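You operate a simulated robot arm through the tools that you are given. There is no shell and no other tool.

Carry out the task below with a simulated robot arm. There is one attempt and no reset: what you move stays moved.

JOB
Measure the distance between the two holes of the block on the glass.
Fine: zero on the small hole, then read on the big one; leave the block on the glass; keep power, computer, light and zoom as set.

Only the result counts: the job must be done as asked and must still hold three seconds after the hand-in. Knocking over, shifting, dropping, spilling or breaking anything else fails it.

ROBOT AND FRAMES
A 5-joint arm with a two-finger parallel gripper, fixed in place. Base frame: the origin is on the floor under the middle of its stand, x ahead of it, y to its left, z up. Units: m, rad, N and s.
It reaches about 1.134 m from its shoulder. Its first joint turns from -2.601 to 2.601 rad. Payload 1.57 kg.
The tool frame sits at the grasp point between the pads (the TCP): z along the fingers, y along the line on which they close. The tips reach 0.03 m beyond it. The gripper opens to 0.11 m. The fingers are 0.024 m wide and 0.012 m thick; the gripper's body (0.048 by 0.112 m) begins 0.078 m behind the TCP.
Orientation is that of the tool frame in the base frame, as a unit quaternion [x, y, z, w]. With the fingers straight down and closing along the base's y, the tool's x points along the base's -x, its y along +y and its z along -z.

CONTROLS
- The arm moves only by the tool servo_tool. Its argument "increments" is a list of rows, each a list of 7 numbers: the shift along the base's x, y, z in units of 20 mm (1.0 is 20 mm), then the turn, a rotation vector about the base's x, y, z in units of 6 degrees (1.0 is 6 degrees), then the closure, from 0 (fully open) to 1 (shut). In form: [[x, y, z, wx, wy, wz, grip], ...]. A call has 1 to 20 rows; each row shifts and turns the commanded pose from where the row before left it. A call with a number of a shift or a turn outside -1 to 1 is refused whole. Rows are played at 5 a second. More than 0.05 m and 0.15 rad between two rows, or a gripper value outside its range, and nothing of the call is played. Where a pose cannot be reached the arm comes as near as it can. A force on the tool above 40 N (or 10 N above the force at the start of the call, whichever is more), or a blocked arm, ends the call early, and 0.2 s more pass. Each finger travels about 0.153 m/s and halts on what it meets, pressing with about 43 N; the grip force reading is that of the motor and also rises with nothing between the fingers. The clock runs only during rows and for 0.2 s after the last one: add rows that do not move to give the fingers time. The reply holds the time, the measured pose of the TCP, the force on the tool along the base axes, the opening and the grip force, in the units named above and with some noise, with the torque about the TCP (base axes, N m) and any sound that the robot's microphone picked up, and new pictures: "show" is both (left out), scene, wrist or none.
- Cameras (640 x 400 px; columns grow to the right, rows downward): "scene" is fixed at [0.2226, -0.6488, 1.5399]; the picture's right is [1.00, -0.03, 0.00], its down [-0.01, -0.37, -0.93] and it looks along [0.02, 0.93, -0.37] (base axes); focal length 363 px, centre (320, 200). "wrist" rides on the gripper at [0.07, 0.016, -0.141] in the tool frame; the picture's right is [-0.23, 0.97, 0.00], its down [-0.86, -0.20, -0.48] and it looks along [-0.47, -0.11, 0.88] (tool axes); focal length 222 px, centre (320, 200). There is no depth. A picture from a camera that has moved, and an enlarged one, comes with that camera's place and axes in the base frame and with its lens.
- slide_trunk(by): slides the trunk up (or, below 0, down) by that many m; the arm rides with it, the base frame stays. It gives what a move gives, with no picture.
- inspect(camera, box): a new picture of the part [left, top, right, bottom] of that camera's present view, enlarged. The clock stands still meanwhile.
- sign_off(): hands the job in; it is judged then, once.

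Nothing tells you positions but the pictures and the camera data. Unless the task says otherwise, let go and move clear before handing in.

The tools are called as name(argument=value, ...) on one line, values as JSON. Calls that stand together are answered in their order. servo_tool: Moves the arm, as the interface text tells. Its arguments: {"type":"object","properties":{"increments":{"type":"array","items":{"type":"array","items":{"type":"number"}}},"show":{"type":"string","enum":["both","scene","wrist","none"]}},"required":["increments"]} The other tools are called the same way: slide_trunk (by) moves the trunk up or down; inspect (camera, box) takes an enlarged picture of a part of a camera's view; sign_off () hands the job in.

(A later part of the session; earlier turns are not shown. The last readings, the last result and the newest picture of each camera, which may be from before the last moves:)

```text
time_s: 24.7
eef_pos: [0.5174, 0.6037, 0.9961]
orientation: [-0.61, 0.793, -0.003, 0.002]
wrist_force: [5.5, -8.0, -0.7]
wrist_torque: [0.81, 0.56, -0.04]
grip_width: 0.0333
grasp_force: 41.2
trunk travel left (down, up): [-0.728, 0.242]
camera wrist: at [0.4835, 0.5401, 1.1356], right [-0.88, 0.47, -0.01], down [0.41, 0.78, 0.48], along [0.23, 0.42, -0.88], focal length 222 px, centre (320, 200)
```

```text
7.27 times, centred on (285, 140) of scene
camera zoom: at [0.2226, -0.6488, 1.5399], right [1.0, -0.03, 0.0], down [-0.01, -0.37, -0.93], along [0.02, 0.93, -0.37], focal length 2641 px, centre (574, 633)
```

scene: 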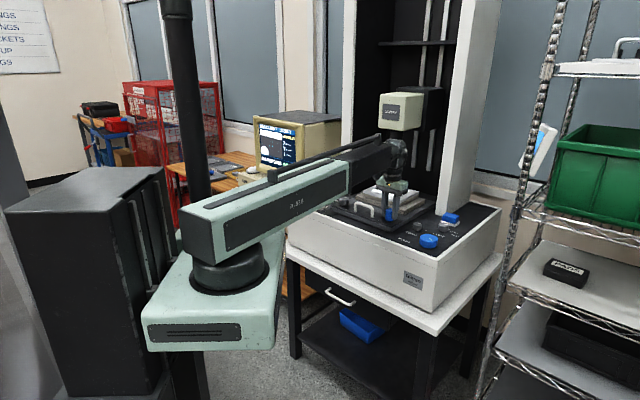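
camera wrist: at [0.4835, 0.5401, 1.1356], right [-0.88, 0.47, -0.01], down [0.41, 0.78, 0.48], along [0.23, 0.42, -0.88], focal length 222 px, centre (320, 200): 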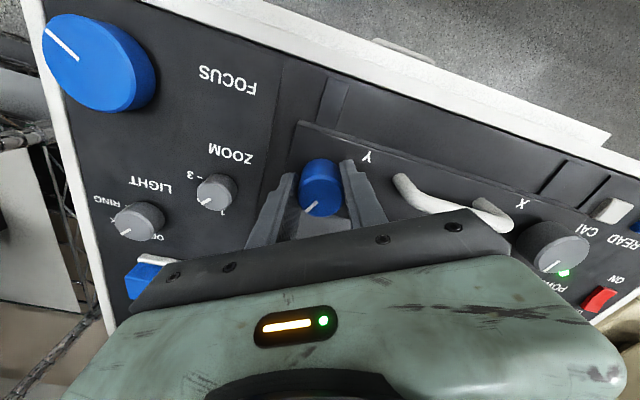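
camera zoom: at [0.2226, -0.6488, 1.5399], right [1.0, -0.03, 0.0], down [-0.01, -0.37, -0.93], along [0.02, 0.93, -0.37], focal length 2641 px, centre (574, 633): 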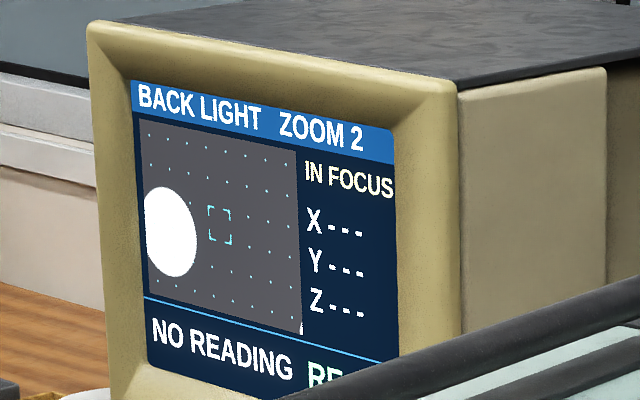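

Counter-clockwise on Y lifts the image, about 1.8 screen px per degree, and the small hole's edge is appearing at bottom right. I'll keep turning the same way.

servo_tool(increments=[[0, 0, 0, 0, 0, 1, 0.8], [0, 0, 0, 0, 0, 1, 0.8], [0, 0, 0, 0, 0, 1, 0.8], [0, 0, 0, 0, 0, 1, 0.8], [0, 0, 0, 0, 0, 1, 0.8], [0, 0, 0, 0, 0, 0, 0.8]], show="wrist")

inspect(camera="scene", box=[255, 113, 315, 168])

```text
time_s: 26.1
eef_pos: [0.5191, 0.6024, 0.9949]
orientation: [0.794, -0.608, 0.002, -0.004]
wrist_force: [17.2, -4.9, 10.9]
wrist_torque: [-1.27, 0.62, -0.01]
grip_width: 0.0335
grasp_force: 40.8
trunk travel left (down, up): [-0.728, 0.242]
camera wrist: at [0.5207, 0.531, 1.1355], right [-1.0, -0.03, -0.01], down [-0.03, 0.88, 0.48], along [-0.01, 0.48, -0.88], focal length 222 px, centre (320, 200)
```

wrist: 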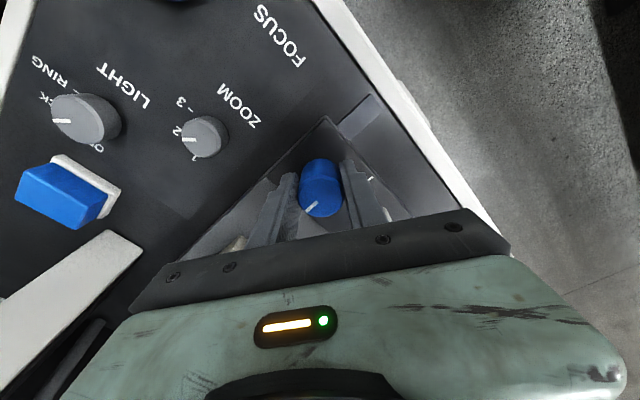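

```text
7.27 times, centred on (285, 140) of scene
camera zoom: at [0.2226, -0.6488, 1.5399], right [1.0, -0.03, 0.0], down [-0.01, -0.37, -0.93], along [0.02, 0.93, -0.37], focal length 2641 px, centre (574, 633)
```

zoom: 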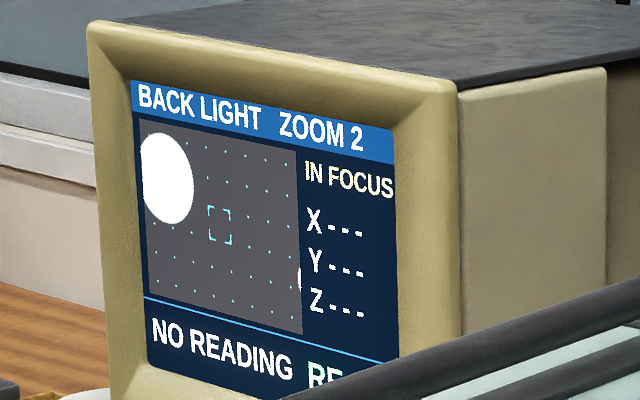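

The small hole now shows at the right edge, about 37 px below the crosshair row. I'll relieve the side load slightly and turn Y about 20° more.

servo_tool(increments=[[0.12, -0.03, 0, 0, 0, 0, 0.8], [0.03, -0.02, 0, 0, 0, 0.8, 0.8], [0.03, -0.02, 0, 0, 0, 0.8, 0.8], [0.03, -0.02, 0, 0, 0, 0.8, 0.8], [0.03, -0.02, 0, 0, 0, 0.8, 0.8], [0, 0, 0, 0, 0, 0, 0.8]], show="none")

inspect(camera="scene", box=[262, 120, 302, 160])

```text
time_s: 27.5
eef_pos: [0.5192, 0.6034, 0.9951]
orientation: [0.885, -0.466, 0.001, -0.002]
wrist_force: [-13.2, 9.6, 0.3]
wrist_torque: [-0.2, 1.19, -0.02]
grip_width: 0.0335
grasp_force: 41.1
trunk travel left (down, up): [-0.728, 0.242]
```

```text
10.00 times, centred on (282, 140) of scene
camera zoom: at [0.2226, -0.6488, 1.5399], right [1.0, -0.03, 0.0], down [-0.01, -0.37, -0.93], along [0.02, 0.93, -0.37], focal length 3632 px, centre (700, 800)
```

zoom: 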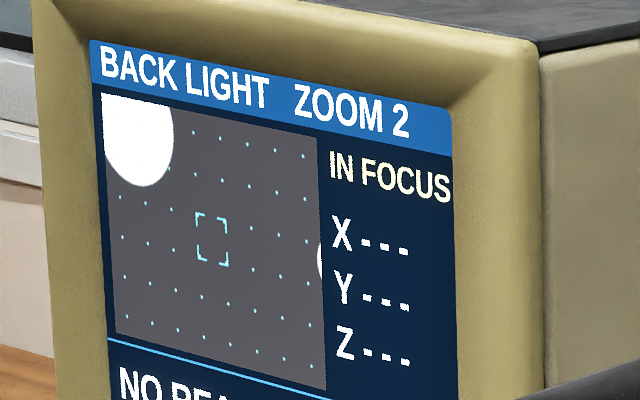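

The small hole is now nearly on the crosshair row. I'll release the Y knob, rise clear, and go to the X knob at about (0.358, 0.759).

servo_tool(increments=[[0, 0, 0, 0, 0, 0, 0.6], [0, 0, 0, 0, 0, 0, 0.35], [0, 0, 0, 0, 0, 0, 0.35], [0, 0, 0, 0, 0, 0, 0.35]], show="none")

inspect(camera="scene", box=[262, 120, 302, 160])

slide_trunk(by=0.08)

servo_tool(increments=[[0, 0, 0, 0, 0, 0, 0.35]])

```text
time_s: 28.5
eef_pos: [0.5222, 0.6019, 0.9946]
orientation: [0.884, -0.468, 0.003, -0.002]
wrist_force: [0.9, 1.0, 0.2]
wrist_torque: [0.0, 0.02, 0.02]
grip_width: 0.0715
grasp_force: 0.1
trunk travel left (down, up): [-0.728, 0.242]
```

```text
10.00 times, centred on (282, 140) of scene
camera zoom: at [0.2226, -0.6488, 1.5399], right [1.0, -0.03, 0.0], down [-0.01, -0.37, -0.93], along [0.02, 0.93, -0.37], focal length 3632 px, centre (700, 800)
```

zoom: 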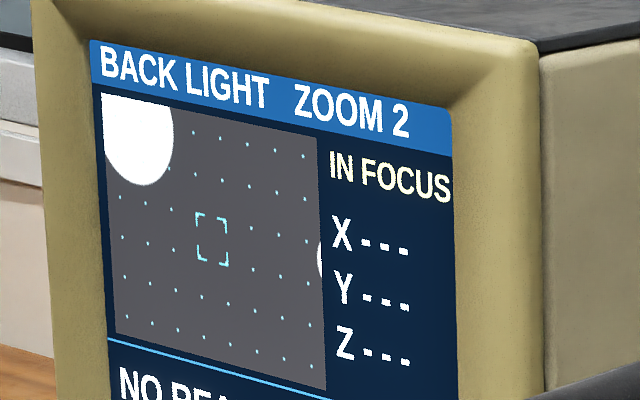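

```text
time_s: 29.7
eef_pos: [0.5219, 0.6016, 1.0745]
orientation: [0.884, -0.468, 0.002, -0.002]
wrist_force: [0.3, 1.0, -0.3]
wrist_torque: [-0.02, 0.04, 0.01]
grip_width: 0.0713
grasp_force: 0.0
trunk travel left (down, up): [-0.808, 0.162]
```

```text
time_s: 30.1
eef_pos: [0.5226, 0.6016, 1.0753]
orientation: [0.884, -0.468, 0.003, -0.003]
wrist_force: [0.7, 0.0, -0.1]
wrist_torque: [-0.05, -0.03, 0.03]
grip_width: 0.0714
grasp_force: 0.0
trunk travel left (down, up): [-0.808, 0.162]
camera wrist: at [0.5474, 0.5345, 1.2155], right [-0.93, -0.36, -0.01], down [-0.32, 0.82, 0.48], along [-0.17, 0.45, -0.88], focal length 222 px, centre (320, 200)
```

scene: 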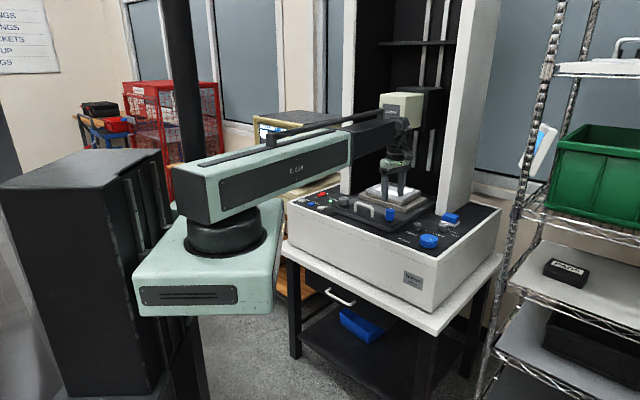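
wrist: 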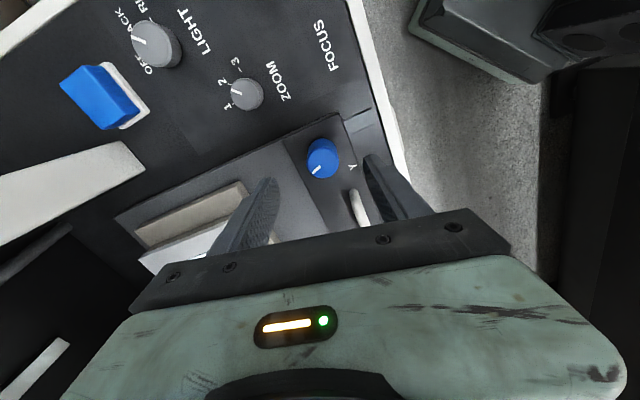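

The Y setting held after release. I'll move above the X knob now.

servo_tool(increments=[[-0.588, 0.562, 0, 0, 0, -0.95, 0.35], [-0.588, 0.562, 0, 0, 0, -0.95, 0.35], [-0.588, 0.562, 0, 0, 0, -0.95, 0.35], [-0.588, 0.562, 0, 0, 0, -0.95, 0.35], [-0.588, 0.562, 0, 0, 0, -0.95, 0.35], [-0.588, 0.562, 0, 0, 0, -0.95, 0.35], [-0.588, 0.562, 0, 0, 0, -0.95, 0.35], [-0.588, 0.562, 0, 0, 0, -0.95, 0.35], [-0.588, 0.562, 0, 0, 0, -0.95, 0.35], [-0.588, 0.562, 0, 0, 0, -0.95, 0.35], [-0.588, 0.562, 0, 0, 0, -0.95, 0.35], [-0.588, 0.562, 0, 0, 0, -0.95, 0.35], [-0.588, 0.562, 0, 0, 0, -0.95, 0.35], [-0.588, 0.562, 0, 0, 0, -0.95, 0.35], [0, 0, 0, 0, 0, 0, 0.35]])

inspect(camera="wrist", box=[220, 80, 460, 230])

inspect(camera="scene", box=[320, 160, 420, 230])

```text
time_s: 33.3
eef_pos: [0.3579, 0.758, 1.0756]
orientation: [-0.377, 0.926, -0.003, 0.001]
wrist_force: [0.4, 0.4, -0.1]
wrist_torque: [0.01, 0.01, 0.03]
grip_width: 0.0713
grasp_force: 0.1
trunk travel left (down, up): [-0.808, 0.162]
camera wrist: at [0.2953, 0.7213, 1.2155], right [-0.52, 0.86, -0.01], down [0.75, 0.46, 0.48], along [0.41, 0.24, -0.88], focal length 222 px, centre (320, 200)
```

scene: 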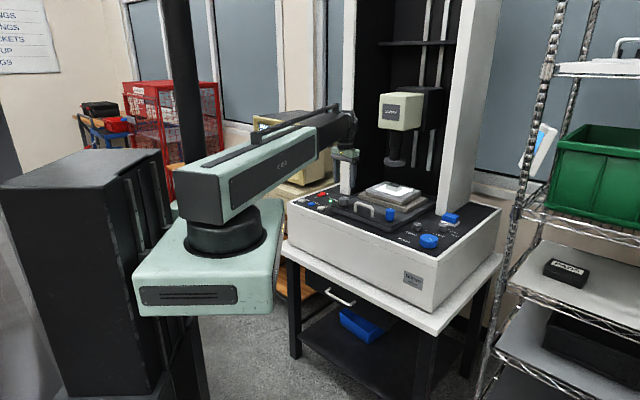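
wrist: 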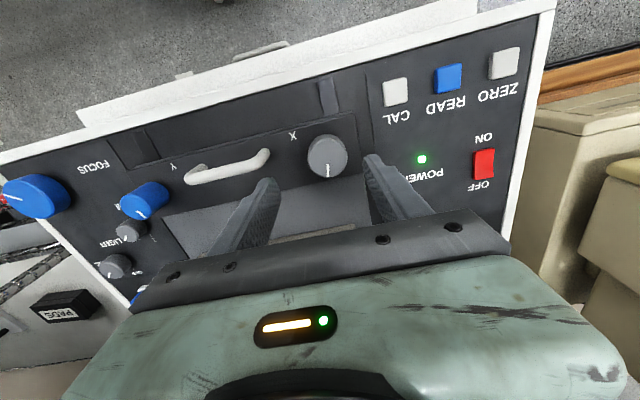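

```text
2.67 times, centred on (340, 155) of wrist
camera zoom: at [0.2953, 0.7213, 1.2155], right [-0.52, 0.86, -0.01], down [0.75, 0.46, 0.48], along [0.41, 0.24, -0.88], focal length 592 px, centre (267, 320)
```

zoom: 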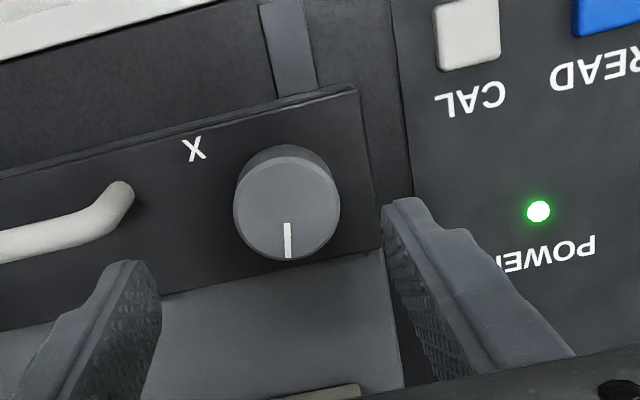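

```text
5.71 times, centred on (370, 195) of scene
camera zoom: at [0.2226, -0.6488, 1.5399], right [1.0, -0.03, 0.0], down [-0.01, -0.37, -0.93], along [0.02, 0.93, -0.37], focal length 2075 px, centre (34, 229)
```

zoom: 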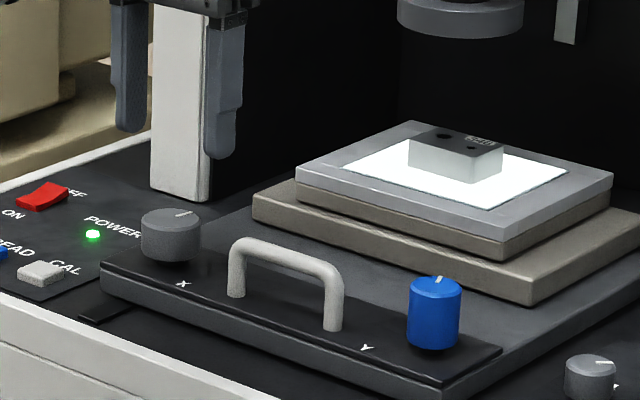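

The X knob is about 6 mm further in y. I'll correct, descend partway and verify.

servo_tool(increments=[[-0.07, 0.3, 0, 0, 0, 0, 0.35], [0, 0, 0, 0, 0, 0, 0.35]], show="none")

slide_trunk(by=-0.045)

inspect(camera="wrist", box=[240, 100, 400, 200])

inspect(camera="scene", box=[315, 170, 385, 220])

```text
time_s: 33.9
eef_pos: [0.3556, 0.7659, 1.0753]
orientation: [-0.378, 0.926, -0.004, 0.0]
wrist_force: [0.7, -0.1, 0.3]
wrist_torque: [0.04, 0.0, 0.01]
grip_width: 0.0715
grasp_force: 0.0
trunk travel left (down, up): [-0.808, 0.162]
```

```text
time_s: 34.8
eef_pos: [0.3553, 0.7642, 1.0293]
orientation: [-0.378, 0.926, -0.003, 0.001]
wrist_force: [0.4, 0.5, 0.6]
wrist_torque: [0.04, 0.0, -0.02]
grip_width: 0.0715
grasp_force: 0.0
trunk travel left (down, up): [-0.763, 0.207]
```

```text
4.00 times, centred on (320, 150) of wrist
camera zoom: at [0.2941, 0.7276, 1.1706], right [-0.52, 0.85, -0.01], down [0.75, 0.46, 0.48], along [0.41, 0.24, -0.88], focal length 888 px, centre (320, 400)
```

zoom: 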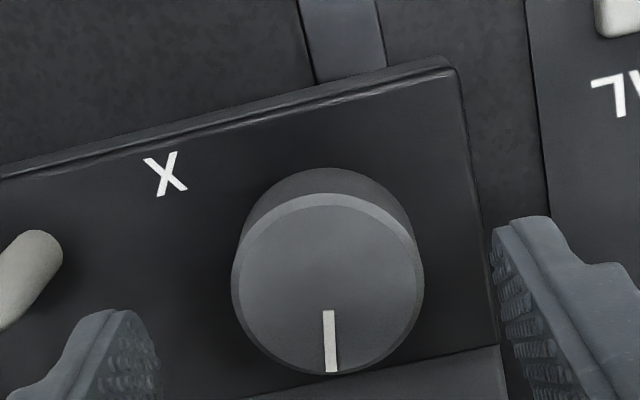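

```text
8.00 times, centred on (350, 195) of scene
camera zoom: at [0.2226, -0.6488, 1.5399], right [1.0, -0.03, 0.0], down [-0.01, -0.37, -0.93], along [0.02, 0.93, -0.37], focal length 2905 px, centre (80, 240)
```

zoom: 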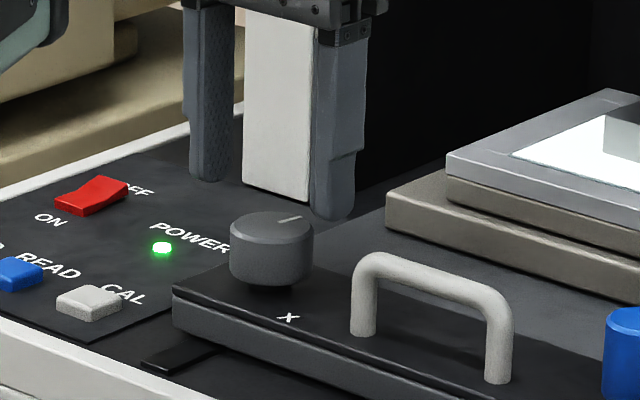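

Aligned. I'll go down around the X knob, close, and confirm the screen is visible.

servo_tool(increments=[[0.06, -0.05, 0, 0, 0, 0, 0.35]], show="none")

slide_trunk(by=-0.04)

servo_tool(increments=[[0, 0, 0, 0, 0, 0, 0.5], [0, 0, 0, 0, 0, 0, 0.7], [0, 0, 0, 0, 0, 0, 0.7], [0, 0, 0, 0, 0, 0, 0.7]])

inspect(camera="scene", box=[255, 113, 315, 168])

```text
time_s: 35.1
eef_pos: [0.3571, 0.7642, 1.0299]
orientation: [-0.378, 0.926, -0.004, 0.001]
wrist_force: [-1.2, -0.2, -0.8]
wrist_torque: [0.0, -0.01, -0.01]
grip_width: 0.0716
grasp_force: 0.0
trunk travel left (down, up): [-0.763, 0.207]
```

```text
time_s: 36.0
eef_pos: [0.3556, 0.7641, 0.9903]
orientation: [-0.379, 0.925, -0.004, 0.0]
wrist_force: [0.8, 0.5, 0.1]
wrist_torque: [-0.04, 0.01, 0.02]
grip_width: 0.0714
grasp_force: 0.1
trunk travel left (down, up): [-0.723, 0.247]
```

```text
time_s: 37.0
eef_pos: [0.3549, 0.7649, 0.9903]
orientation: [-0.378, 0.926, -0.003, 0.001]
wrist_force: [-8.2, 13.4, 5.4]
wrist_torque: [1.41, 0.89, 0.04]
grip_width: 0.043
grasp_force: 45.2
trunk travel left (down, up): [-0.723, 0.247]
camera wrist: at [0.2938, 0.728, 1.1304], right [-0.52, 0.85, -0.01], down [0.75, 0.46, 0.48], along [0.41, 0.25, -0.88], focal length 222 px, centre (320, 200)
```

scene: 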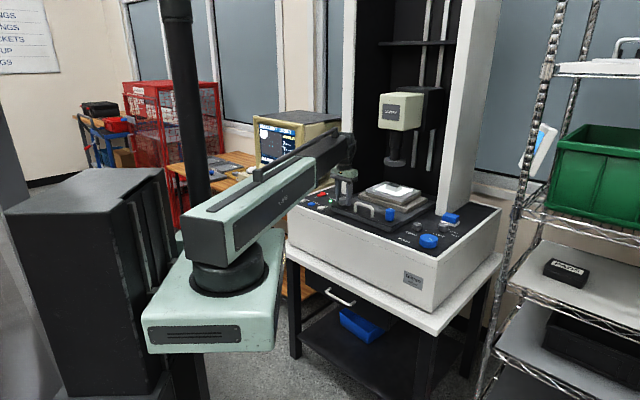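
wrist: 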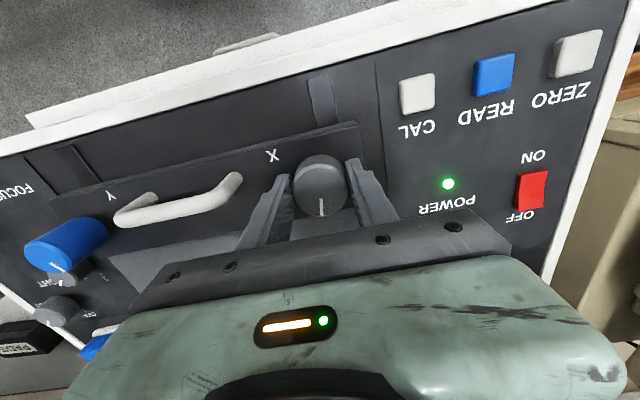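

```text
7.27 times, centred on (285, 140) of scene
camera zoom: at [0.2226, -0.6488, 1.5399], right [1.0, -0.03, 0.0], down [-0.01, -0.37, -0.93], along [0.02, 0.93, -0.37], focal length 2641 px, centre (574, 633)
```

zoom: 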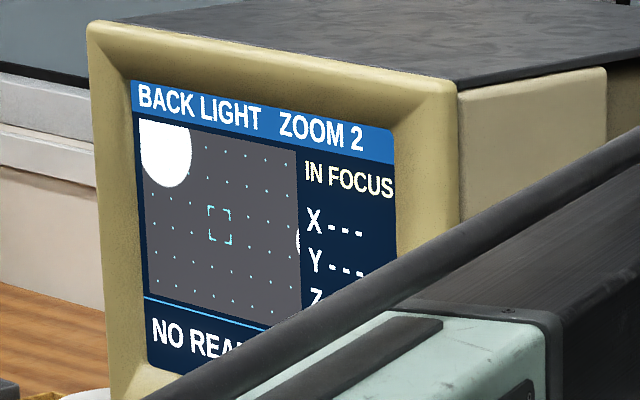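

Gripped, with the screen image visible. I'll relieve the side load and turn X by 18° counter-clockwise to see which way the image goes.

servo_tool(increments=[[-0.07, 0.08, 0, 0, 0, 0, 0.7], [0, 0, 0, 0, 0, 1, 0.7], [0, 0, 0, 0, 0, 1, 0.7], [0, 0, 0, 0, 0, 1, 0.7], [0, 0, 0, 0, 0, 0, 0.7]], show="none")

inspect(camera="scene", box=[255, 113, 315, 168])

```text
time_s: 38.2
eef_pos: [0.3551, 0.7651, 0.9893]
orientation: [-0.519, 0.855, -0.004, 0.001]
wrist_force: [-1.1, -2.9, -4.1]
wrist_torque: [0.56, 0.26, -0.01]
grip_width: 0.0428
grasp_force: 44.6
trunk travel left (down, up): [-0.723, 0.247]
```

```text
7.27 times, centred on (285, 140) of scene
camera zoom: at [0.2226, -0.6488, 1.5399], right [1.0, -0.03, 0.0], down [-0.01, -0.37, -0.93], along [0.02, 0.93, -0.37], focal length 2641 px, centre (574, 633)
```

zoom: 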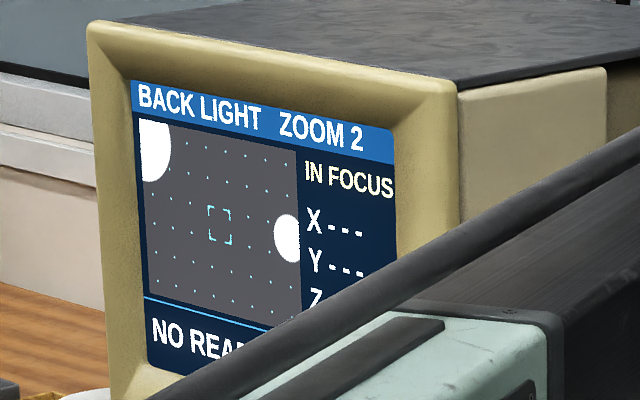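

Counter-clockwise moves the small hole toward the crosshair at about 1.3 px per degree. I'll turn about 45° more and then fine-tune.

servo_tool(increments=[[0, 0, 0, 0, 0, 1, 0.7], [0, 0, 0, 0, 0, 1, 0.7], [0, 0, 0, 0, 0, 1, 0.7], [0, 0, 0, 0, 0, 1, 0.7], [0, 0, 0, 0, 0, 0, 0.7]], show="none")

servo_tool(increments=[[0, 0, 0, 0, 0, 1, 0.7], [0, 0, 0, 0, 0, 1, 0.7], [0, 0, 0, 0, 0, 1, 0.7], [0, 0, 0, 0, 0, 0.5, 0.7], [0, 0, 0, 0, 0, 0, 0.7]], show="none")

inspect(camera="scene", box=[262, 120, 302, 160])

```text
time_s: 39.4
eef_pos: [0.358, 0.7631, 0.9895]
orientation: [-0.684, 0.729, -0.003, 0.003]
wrist_force: [7.5, -4.0, -1.9]
wrist_torque: [-1.16, 0.59, 0.0]
grip_width: 0.0431
grasp_force: 45.0
trunk travel left (down, up): [-0.723, 0.247]
```

```text
time_s: 40.6
eef_pos: [0.3563, 0.7629, 0.9905]
orientation: [0.806, -0.592, 0.002, -0.003]
wrist_force: [17.4, -0.7, 6.1]
wrist_torque: [-0.39, -0.05, -0.06]
grip_width: 0.0431
grasp_force: 44.8
trunk travel left (down, up): [-0.723, 0.247]
```

```text
10.00 times, centred on (282, 140) of scene
camera zoom: at [0.2226, -0.6488, 1.5399], right [1.0, -0.03, 0.0], down [-0.01, -0.37, -0.93], along [0.02, 0.93, -0.37], focal length 3632 px, centre (700, 800)
```

zoom: 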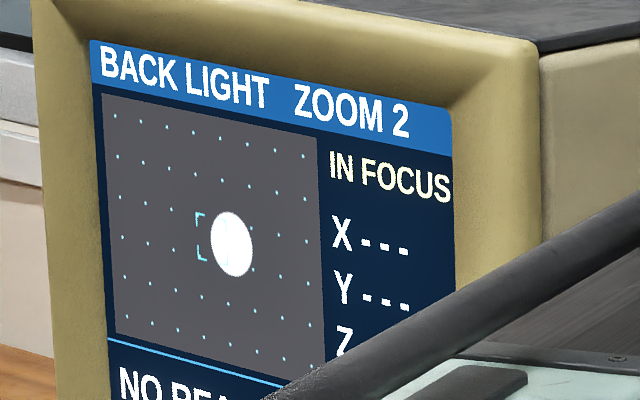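

The small hole is vertically on the crosshair row and about 19 px right of it. I'll turn X about 11.5° more.

servo_tool(increments=[[0.08, 0, 0, 0, 0, 0, 0.7], [0, 0, 0, 0, 0, 0.64, 0.7], [0, 0, 0, 0, 0, 0.64, 0.7], [0, 0, 0, 0, 0, 0.64, 0.7], [0, 0, 0, 0, 0, 0, 0.7]], show="none")

inspect(camera="scene", box=[258, 124, 288, 158])

```text
time_s: 41.8
eef_pos: [0.3579, 0.7642, 0.9888]
orientation: [0.862, -0.507, 0.001, -0.002]
wrist_force: [11.6, -5.1, 1.0]
wrist_torque: [-0.05, 1.15, -0.03]
grip_width: 0.043
grasp_force: 44.8
trunk travel left (down, up): [-0.723, 0.247]
```

```text
11.76 times, centred on (273, 141) of scene
camera zoom: at [0.2226, -0.6488, 1.5399], right [1.0, -0.03, 0.0], down [-0.01, -0.37, -0.93], along [0.02, 0.93, -0.37], focal length 4272 px, centre (873, 894)
```

zoom: 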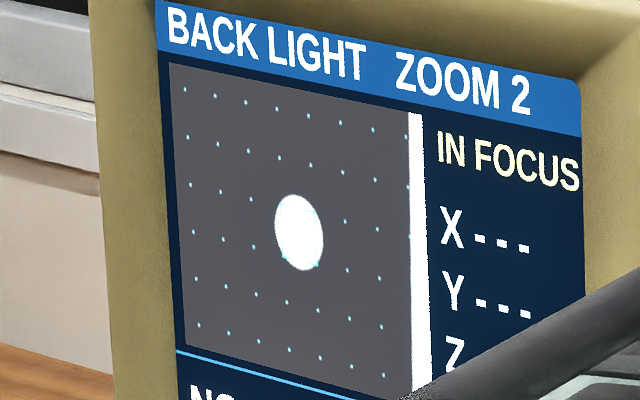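

inspect(camera="scene", box=[266, 136, 278, 148])

inspect(camera="scene", box=[255, 118, 305, 168])

```text
16.00 times, centred on (272, 142) of scene
camera zoom: at [0.2226, -0.6488, 1.5399], right [1.0, -0.03, 0.0], down [-0.01, -0.37, -0.93], along [0.02, 0.93, -0.37], focal length 5810 px, centre (1088, 1128)
```

zoom: 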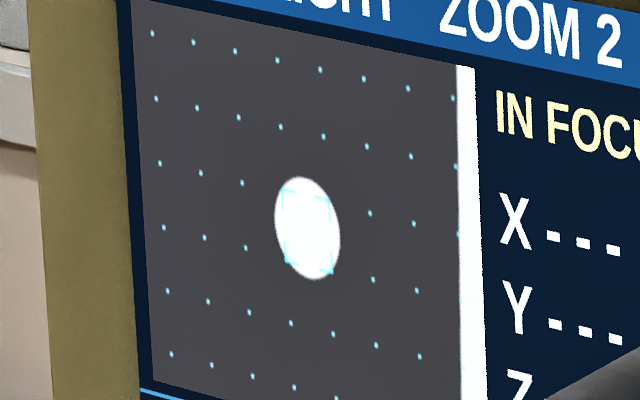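

```text
8.00 times, centred on (280, 143) of scene
camera zoom: at [0.2226, -0.6488, 1.5399], right [1.0, -0.03, 0.0], down [-0.01, -0.37, -0.93], along [0.02, 0.93, -0.37], focal length 2905 px, centre (640, 656)
```

zoom: 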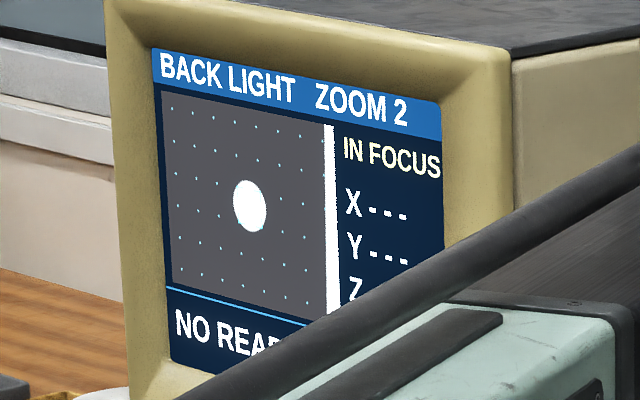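

The small hole is within a px of centre in X and about 3 px high in Y (at 16x). I'll release X, check it holds, then trim Y by under a degree.

servo_tool(increments=[[0, 0, 0, 0, 0, 0, 0.5], [0, 0, 0, 0, 0, 0, 0.35], [0, 0, 0, 0, 0, 0, 0.35], [0, 0, 0, 0, 0, 0, 0.35]], show="none")

inspect(camera="scene", box=[266, 136, 278, 148])

slide_trunk(by=0.085)

```text
time_s: 42.8
eef_pos: [0.3563, 0.7653, 0.9897]
orientation: [0.862, -0.507, 0.002, -0.002]
wrist_force: [0.1, 0.1, -0.6]
wrist_torque: [0.01, 0.02, -0.02]
grip_width: 0.0716
grasp_force: 0.1
trunk travel left (down, up): [-0.723, 0.247]
```

```text
16.00 times, centred on (272, 142) of scene
camera zoom: at [0.2226, -0.6488, 1.5399], right [1.0, -0.03, 0.0], down [-0.01, -0.37, -0.93], along [0.02, 0.93, -0.37], focal length 5810 px, centre (1088, 1128)
```

zoom: 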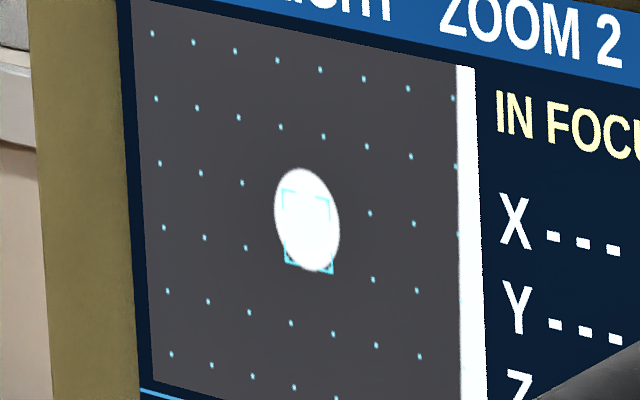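

```text
time_s: 44.0
eef_pos: [0.3557, 0.7655, 1.0753]
orientation: [0.862, -0.507, 0.003, -0.002]
wrist_force: [-0.5, 0.2, 1.0]
wrist_torque: [0.0, 0.01, 0.01]
grip_width: 0.0715
grasp_force: 0.0
trunk travel left (down, up): [-0.808, 0.162]
```

Releasing X let the stage relax slightly in Y: the hole is now about 11 px high, since side load on the knob shifts it. From now on I'll null the load before releasing, and I'm going back to Y for a fine clockwise trim.

servo_tool(increments=[[0.5786, -0.573, 0, 0, 0, -0.88, 0.4], [0.5786, -0.573, 0, 0, 0, -0.88, 0.4], [0.5786, -0.573, 0, 0, 0, -0.88, 0.4], [0.5786, -0.573, 0, 0, 0, -0.88, 0.4], [0.5786, -0.573, 0, 0, 0, -0.88, 0.4], [0.5786, -0.573, 0, 0, 0, -0.88, 0.4], [0.5786, -0.573, 0, 0, 0, -0.88, 0.4], [0.5786, -0.573, 0, 0, 0, -0.88, 0.4], [0.5786, -0.573, 0, 0, 0, -0.88, 0.4], [0.5786, -0.573, 0, 0, 0, -0.88, 0.4], [0.5786, -0.573, 0, 0, 0, -0.88, 0.4], [0.5786, -0.573, 0, 0, 0, -0.88, 0.4], [0.5786, -0.573, 0, 0, 0, -0.88, 0.4], [0.5786, -0.573, 0, 0, 0, -0.88, 0.4], [0, 0, 0, 0, 0, 0, 0.4]], show="none")

slide_trunk(by=-0.04)

inspect(camera="wrist", box=[240, 100, 400, 200])

inspect(camera="scene", box=[266, 136, 278, 148])

```text
time_s: 47.2
eef_pos: [0.5203, 0.6049, 1.0742]
orientation: [-0.382, 0.924, -0.003, 0.001]
wrist_force: [0.4, -0.4, 0.4]
wrist_torque: [0.03, 0.0, -0.02]
grip_width: 0.0657
grasp_force: 0.0
trunk travel left (down, up): [-0.808, 0.162]
```

```text
time_s: 48.0
eef_pos: [0.52, 0.6046, 1.0342]
orientation: [-0.382, 0.924, -0.003, 0.0]
wrist_force: [-0.2, -0.2, 0.3]
wrist_torque: [0.03, 0.0, 0.01]
grip_width: 0.0662
grasp_force: 0.0
trunk travel left (down, up): [-0.768, 0.202]
```

```text
4.00 times, centred on (320, 150) of wrist
camera zoom: at [0.4588, 0.5667, 1.1756], right [-0.53, 0.85, -0.01], down [0.74, 0.47, 0.48], along [0.41, 0.25, -0.88], focal length 888 px, centre (320, 400)
```

zoom: 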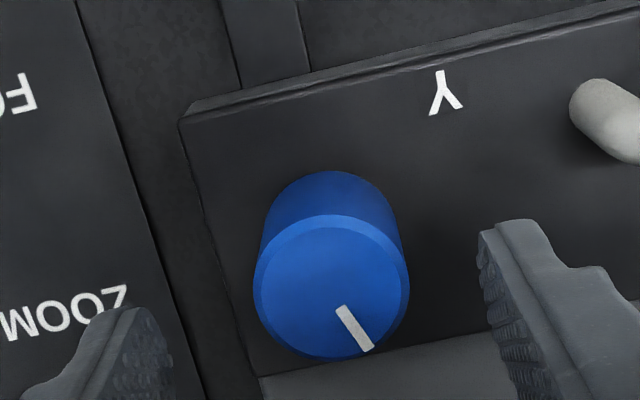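

```text
16.00 times, centred on (272, 142) of scene
camera zoom: at [0.2226, -0.6488, 1.5399], right [1.0, -0.03, 0.0], down [-0.01, -0.37, -0.93], along [0.02, 0.93, -0.37], focal length 5810 px, centre (1088, 1128)
```

zoom: 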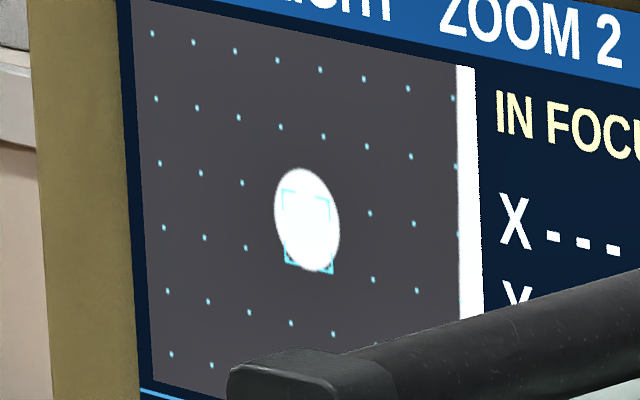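

Aligned within 2 mm; I'll correct that, lower, and close on the Y knob.

servo_tool(increments=[[-0.1, 0.02, 0, 0, 0, 0, 0.4], [0, 0, 0, 0, 0, 0, 0.4]], show="none")

slide_trunk(by=-0.04)

servo_tool(increments=[[0, 0, 0, 0, 0, 0, 0.6], [0, 0, 0, 0, 0, 0, 0.8], [0, 0, 0, 0, 0, 0, 0.8], [0, 0, 0, 0, 0, 0, 0.8]], show="none")

inspect(camera="scene", box=[266, 136, 278, 148])

```text
time_s: 48.6
eef_pos: [0.5183, 0.6047, 1.0353]
orientation: [-0.382, 0.924, -0.004, 0.0]
wrist_force: [-0.5, 0.2, 0.3]
wrist_torque: [-0.04, -0.01, -0.02]
grip_width: 0.0658
grasp_force: 0.0
trunk travel left (down, up): [-0.768, 0.202]
```

```text
time_s: 49.5
eef_pos: [0.5175, 0.6049, 0.9943]
orientation: [-0.383, 0.924, -0.004, 0.001]
wrist_force: [-0.2, 0.5, -0.4]
wrist_torque: [0.0, 0.02, -0.01]
grip_width: 0.0658
grasp_force: 0.1
trunk travel left (down, up): [-0.728, 0.242]
```

```text
time_s: 50.5
eef_pos: [0.5169, 0.6056, 0.9948]
orientation: [-0.383, 0.924, -0.002, 0.0]
wrist_force: [-3.4, 2.4, 0.3]
wrist_torque: [1.03, 1.06, 0.01]
grip_width: 0.0341
grasp_force: 41.0
trunk travel left (down, up): [-0.728, 0.242]
```

```text
16.00 times, centred on (272, 142) of scene
camera zoom: at [0.2226, -0.6488, 1.5399], right [1.0, -0.03, 0.0], down [-0.01, -0.37, -0.93], along [0.02, 0.93, -0.37], focal length 5810 px, centre (1088, 1128)
```

zoom: 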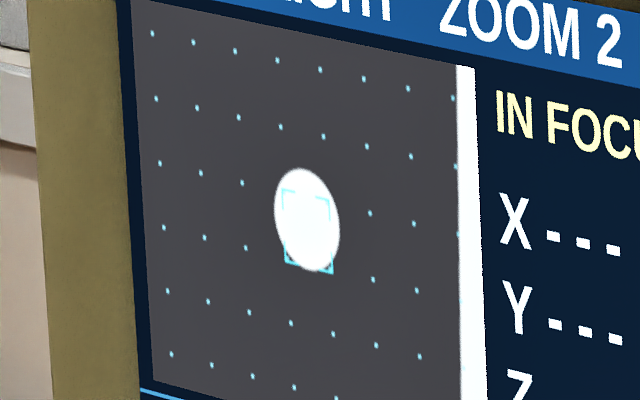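

Gripping caused no shift this time. Now a clockwise trim of about 2.8°.

servo_tool(increments=[[0, 0, 0, 0, 0, -0.24, 0.8], [0, 0, 0, 0, 0, -0.23, 0.8], [0, 0, 0, 0, 0, 0, 0.8]], show="none")

inspect(camera="scene", box=[266, 136, 278, 148])

```text
time_s: 51.2
eef_pos: [0.5168, 0.6047, 0.9947]
orientation: [-0.36, 0.933, -0.004, 0.0]
wrist_force: [-6.1, 2.4, -2.9]
wrist_torque: [1.18, 0.8, 0.02]
grip_width: 0.0336
grasp_force: 41.7
trunk travel left (down, up): [-0.728, 0.242]
```

```text
16.00 times, centred on (272, 142) of scene
camera zoom: at [0.2226, -0.6488, 1.5399], right [1.0, -0.03, 0.0], down [-0.01, -0.37, -0.93], along [0.02, 0.93, -0.37], focal length 5810 px, centre (1088, 1128)
```

zoom: 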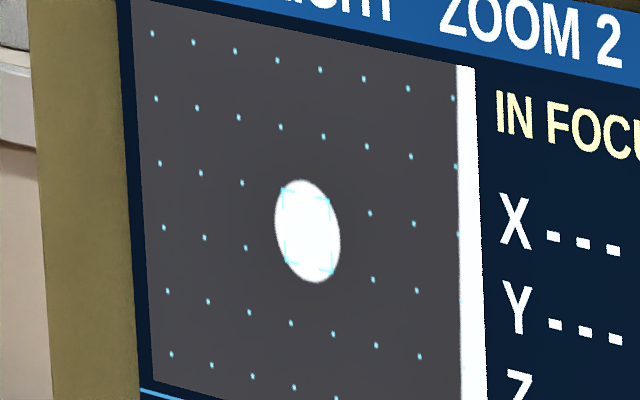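

Y is now centred to under half a px, and X is within about 1 px. I'll null the side load, release and verify.

servo_tool(increments=[[-0.06, 0.03, 0, 0, 0, 0, 0.8], [0, 0, 0, 0, 0, 0, 0.8]], show="none")

servo_tool(increments=[[0, 0, 0, 0, 0, 0, 0.65], [0, 0, 0, 0, 0, 0, 0.4], [0, 0, 0, 0, 0, 0, 0.4], [0, 0, 0, 0, 0, 0, 0.4]], show="none")

inspect(camera="scene", box=[266, 136, 278, 148])

```text
time_s: 51.9
eef_pos: [0.5169, 0.6053, 0.9954]
orientation: [-0.36, 0.933, -0.004, 0.0]
wrist_force: [1.1, 1.5, 0.7]
wrist_torque: [0.63, 1.24, 0.01]
grip_width: 0.034
grasp_force: 42.1
trunk travel left (down, up): [-0.728, 0.242]
```

```text
time_s: 52.9
eef_pos: [0.5169, 0.6056, 0.995]
orientation: [-0.36, 0.933, -0.004, 0.001]
wrist_force: [0.3, 0.9, -0.5]
wrist_torque: [0.0, -0.01, -0.03]
grip_width: 0.0659
grasp_force: 0.0
trunk travel left (down, up): [-0.728, 0.242]
```

```text
16.00 times, centred on (272, 142) of scene
camera zoom: at [0.2226, -0.6488, 1.5399], right [1.0, -0.03, 0.0], down [-0.01, -0.37, -0.93], along [0.02, 0.93, -0.37], focal length 5810 px, centre (1088, 1128)
```

zoom: 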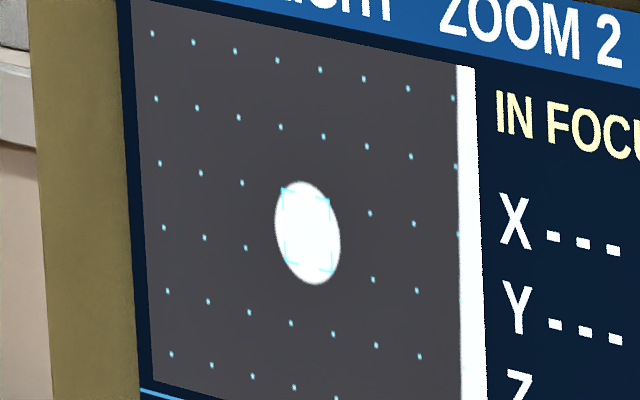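

The small hole stays centred after the release. Next I'll rise, close the fingers and travel to above the ZERO button at about (0.18, 0.883).

slide_trunk(by=0.085)

servo_tool(increments=[[-0.937, 0.77, 0, 0, 0, 0, 0.5], [-0.937, 0.77, 0, 0, 0, 0, 0.7], [-0.937, 0.77, 0, 0, 0, 0, 0.9], [-0.937, 0.77, 0, 0, 0, 0, 1], [-0.937, 0.77, 0, 0, 0, 0, 1], [-0.937, 0.77, 0, 0, 0, 0, 1], [-0.937, 0.77, 0, 0, 0, 0, 1], [-0.937, 0.77, 0, 0, 0, 0, 1], [-0.937, 0.77, 0, 0, 0, 0, 1], [-0.937, 0.77, 0, 0, 0, 0, 1], [-0.937, 0.77, 0, 0, 0, 0, 1], [-0.937, 0.77, 0, 0, 0, 0, 1], [-0.937, 0.77, 0, 0, 0, 0, 1], [-0.937, 0.77, 0, 0, 0, 0, 1], [-0.937, 0.77, 0, 0, 0, 0, 1], [-0.937, 0.77, 0, 0, 0, 0, 1], [-0.937, 0.77, 0, 0, 0, 0, 1], [-0.937, 0.77, 0, 0, 0, 0, 1], [0, 0, 0, 0, 0, 0, 1]])

inspect(camera="wrist", box=[220, 80, 460, 230])

inspect(camera="scene", box=[270, 140, 370, 220])

```text
time_s: 54.1
eef_pos: [0.517, 0.6059, 1.0792]
orientation: [-0.36, 0.933, -0.003, 0.0]
wrist_force: [-0.3, -0.5, -0.5]
wrist_torque: [0.03, 0.02, 0.01]
grip_width: 0.0657
grasp_force: 0.1
trunk travel left (down, up): [-0.813, 0.157]
```

```text
time_s: 58.1
eef_pos: [0.1822, 0.8838, 1.0817]
orientation: [-0.361, 0.933, -0.003, 0.001]
wrist_force: [-0.9, 0.5, -0.8]
wrist_torque: [-0.01, -0.03, -0.02]
grip_width: 0.0
grasp_force: 21.4
trunk travel left (down, up): [-0.813, 0.157]
camera wrist: at [0.1186, 0.849, 1.2205], right [-0.49, 0.87, -0.01], down [0.77, 0.43, 0.48], along [0.42, 0.23, -0.88], focal length 222 px, centre (320, 200)
```

scene: 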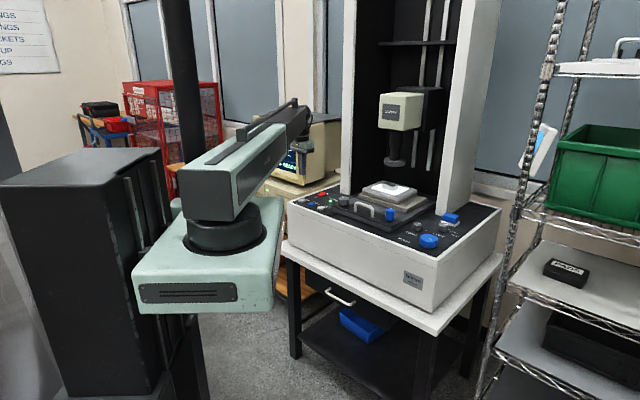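
wrist: 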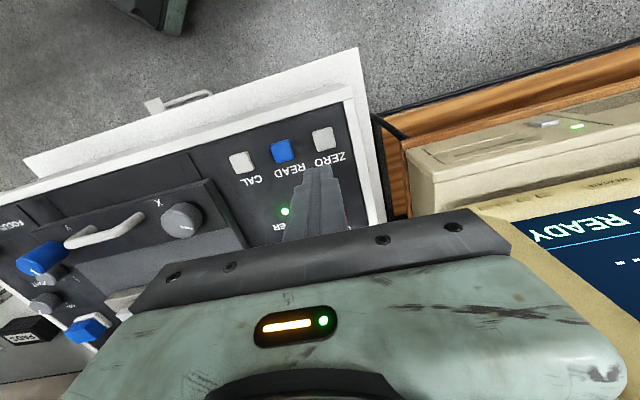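

```text
2.67 times, centred on (340, 155) of wrist
camera zoom: at [0.1186, 0.849, 1.2205], right [-0.49, 0.87, -0.01], down [0.77, 0.43, 0.48], along [0.42, 0.23, -0.88], focal length 592 px, centre (267, 320)
```

zoom: 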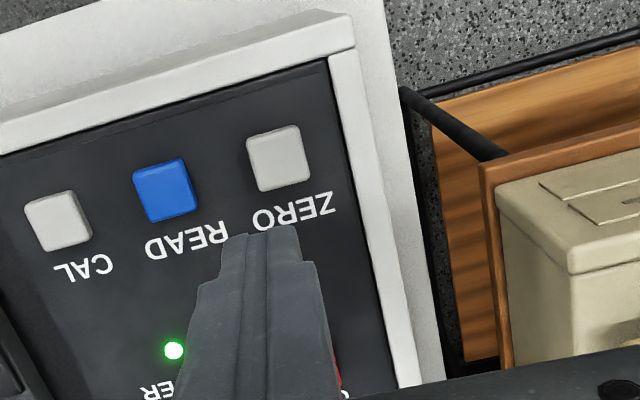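

```text
5.00 times, centred on (320, 180) of scene
camera zoom: at [0.2226, -0.6488, 1.5399], right [1.0, -0.03, 0.0], down [-0.01, -0.37, -0.93], along [0.02, 0.93, -0.37], focal length 1816 px, centre (320, 300)
```

zoom: 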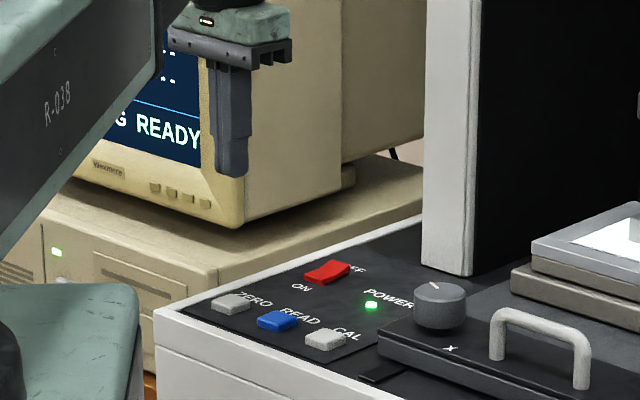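

ZERO is at about (0.177, 0.886) with its top near z 0.928. I'll align and lower to just above it.

servo_tool(increments=[[-0.26, 0.11, 0, 0, 0, 0, 1], [0, 0, 0, 0, 0, 0, 1]], show="none")

slide_trunk(by=-0.11)

servo_tool(increments=[[0, 0, 0, 0, 0, 0, 1]])

inspect(camera="scene", box=[280, 170, 350, 220])

inspect(camera="wrist", box=[220, 80, 460, 230])

inspect(camera="scene", box=[255, 118, 305, 168])

```text
time_s: 58.7
eef_pos: [0.1749, 0.8873, 1.08]
orientation: [-0.361, 0.933, -0.004, 0.0]
wrist_force: [-0.7, -0.3, 0.0]
wrist_torque: [0.0, -0.02, 0.0]
grip_width: 0.0
grasp_force: 22.0
trunk travel left (down, up): [-0.813, 0.157]
```

```text
time_s: 60.1
eef_pos: [0.1751, 0.8856, 0.9711]
orientation: [-0.36, 0.933, -0.003, 0.001]
wrist_force: [-0.4, -1.0, -0.2]
wrist_torque: [-0.03, -0.01, 0.01]
grip_width: 0.0001
grasp_force: 21.3
trunk travel left (down, up): [-0.703, 0.267]
```

```text
time_s: 60.5
eef_pos: [0.1752, 0.8863, 0.9722]
orientation: [-0.36, 0.933, -0.004, 0.001]
wrist_force: [0.4, -0.3, 0.0]
wrist_torque: [0.02, -0.03, -0.05]
grip_width: 0.0
grasp_force: 21.3
trunk travel left (down, up): [-0.703, 0.267]
camera wrist: at [0.1131, 0.8511, 1.1106], right [-0.49, 0.87, -0.01], down [0.77, 0.43, 0.48], along [0.42, 0.23, -0.88], focal length 222 px, centre (320, 200)
```

scene: 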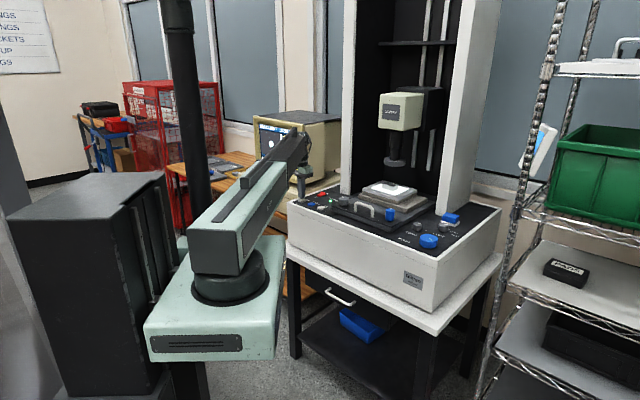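
wrist: 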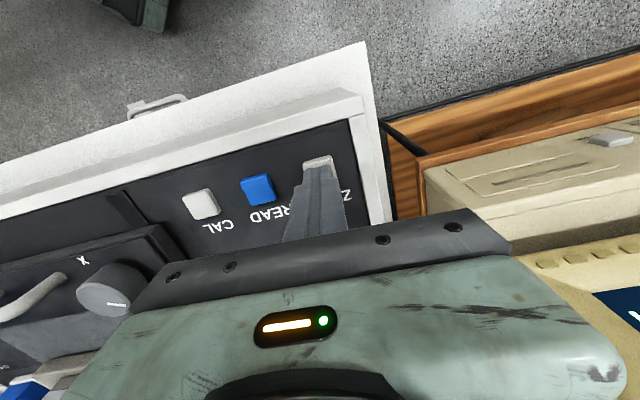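

```text
8.00 times, centred on (315, 195) of scene
camera zoom: at [0.2226, -0.6488, 1.5399], right [1.0, -0.03, 0.0], down [-0.01, -0.37, -0.93], along [0.02, 0.93, -0.37], focal length 2905 px, centre (360, 240)
```

zoom: 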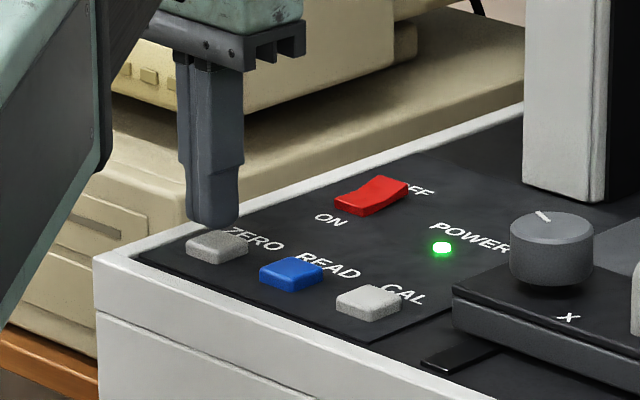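

```text
2.67 times, centred on (340, 155) of wrist
camera zoom: at [0.1131, 0.8511, 1.1106], right [-0.49, 0.87, -0.01], down [0.77, 0.43, 0.48], along [0.42, 0.23, -0.88], focal length 592 px, centre (267, 320)
```

zoom: 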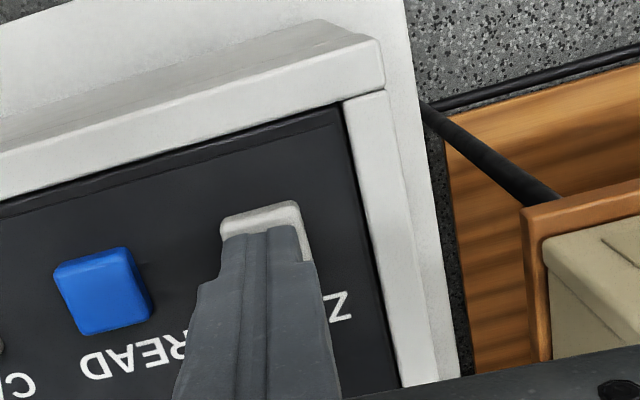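

```text
8.00 times, centred on (280, 143) of scene
camera zoom: at [0.2226, -0.6488, 1.5399], right [1.0, -0.03, 0.0], down [-0.01, -0.37, -0.93], along [0.02, 0.93, -0.37], focal length 2905 px, centre (640, 656)
```

zoom: 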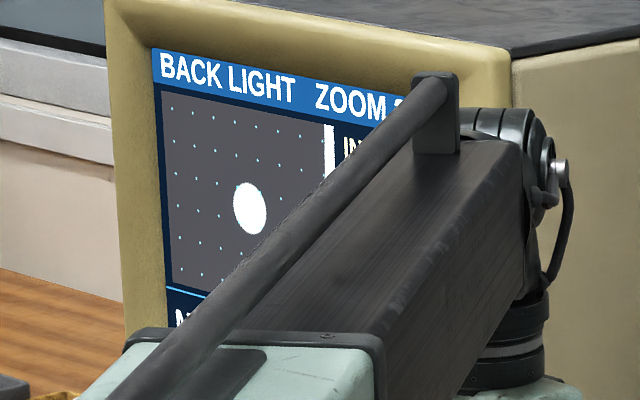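

The tip is right above ZERO. I'll lower in small steps and press until the button responds.

slide_trunk(by=-0.011)

slide_trunk(by=-0.004)

inspect(camera="scene", box=[280, 170, 350, 220])

inspect(camera="scene", box=[255, 118, 305, 168])

```text
time_s: 61.1
eef_pos: [0.1749, 0.8853, 0.9594]
orientation: [-0.361, 0.933, -0.003, 0.0]
wrist_force: [0.8, 0.3, 0.6]
wrist_torque: [0.02, -0.01, -0.01]
grip_width: 0.0
grasp_force: 20.9
trunk travel left (down, up): [-0.692, 0.278]
heard: click
```

```text
time_s: 61.6
eef_pos: [0.1743, 0.8857, 0.9562]
orientation: [-0.36, 0.933, -0.004, 0.001]
wrist_force: [0.9, 4.0, 9.5]
wrist_torque: [0.12, -0.03, 0.02]
grip_width: 0.0001
grasp_force: 21.3
trunk travel left (down, up): [-0.688, 0.282]
```

```text
8.00 times, centred on (315, 195) of scene
camera zoom: at [0.2226, -0.6488, 1.5399], right [1.0, -0.03, 0.0], down [-0.01, -0.37, -0.93], along [0.02, 0.93, -0.37], focal length 2905 px, centre (360, 240)
```

zoom: 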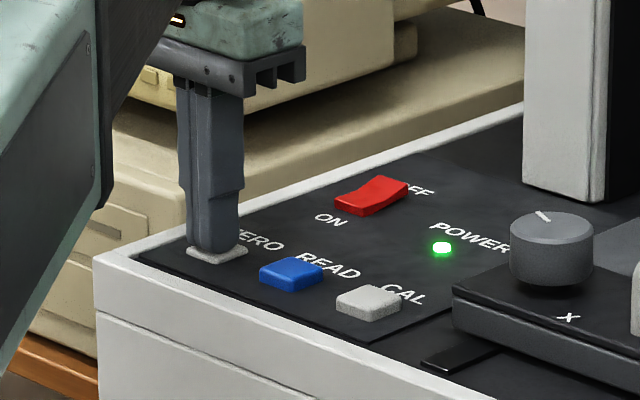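

```text
8.00 times, centred on (280, 143) of scene
camera zoom: at [0.2226, -0.6488, 1.5399], right [1.0, -0.03, 0.0], down [-0.01, -0.37, -0.93], along [0.02, 0.93, -0.37], focal length 2905 px, centre (640, 656)
```

zoom: 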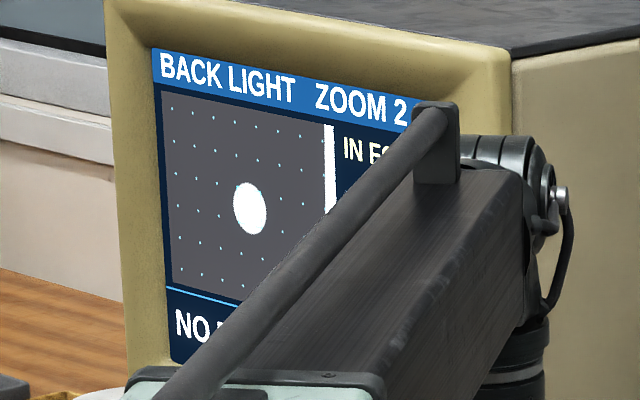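

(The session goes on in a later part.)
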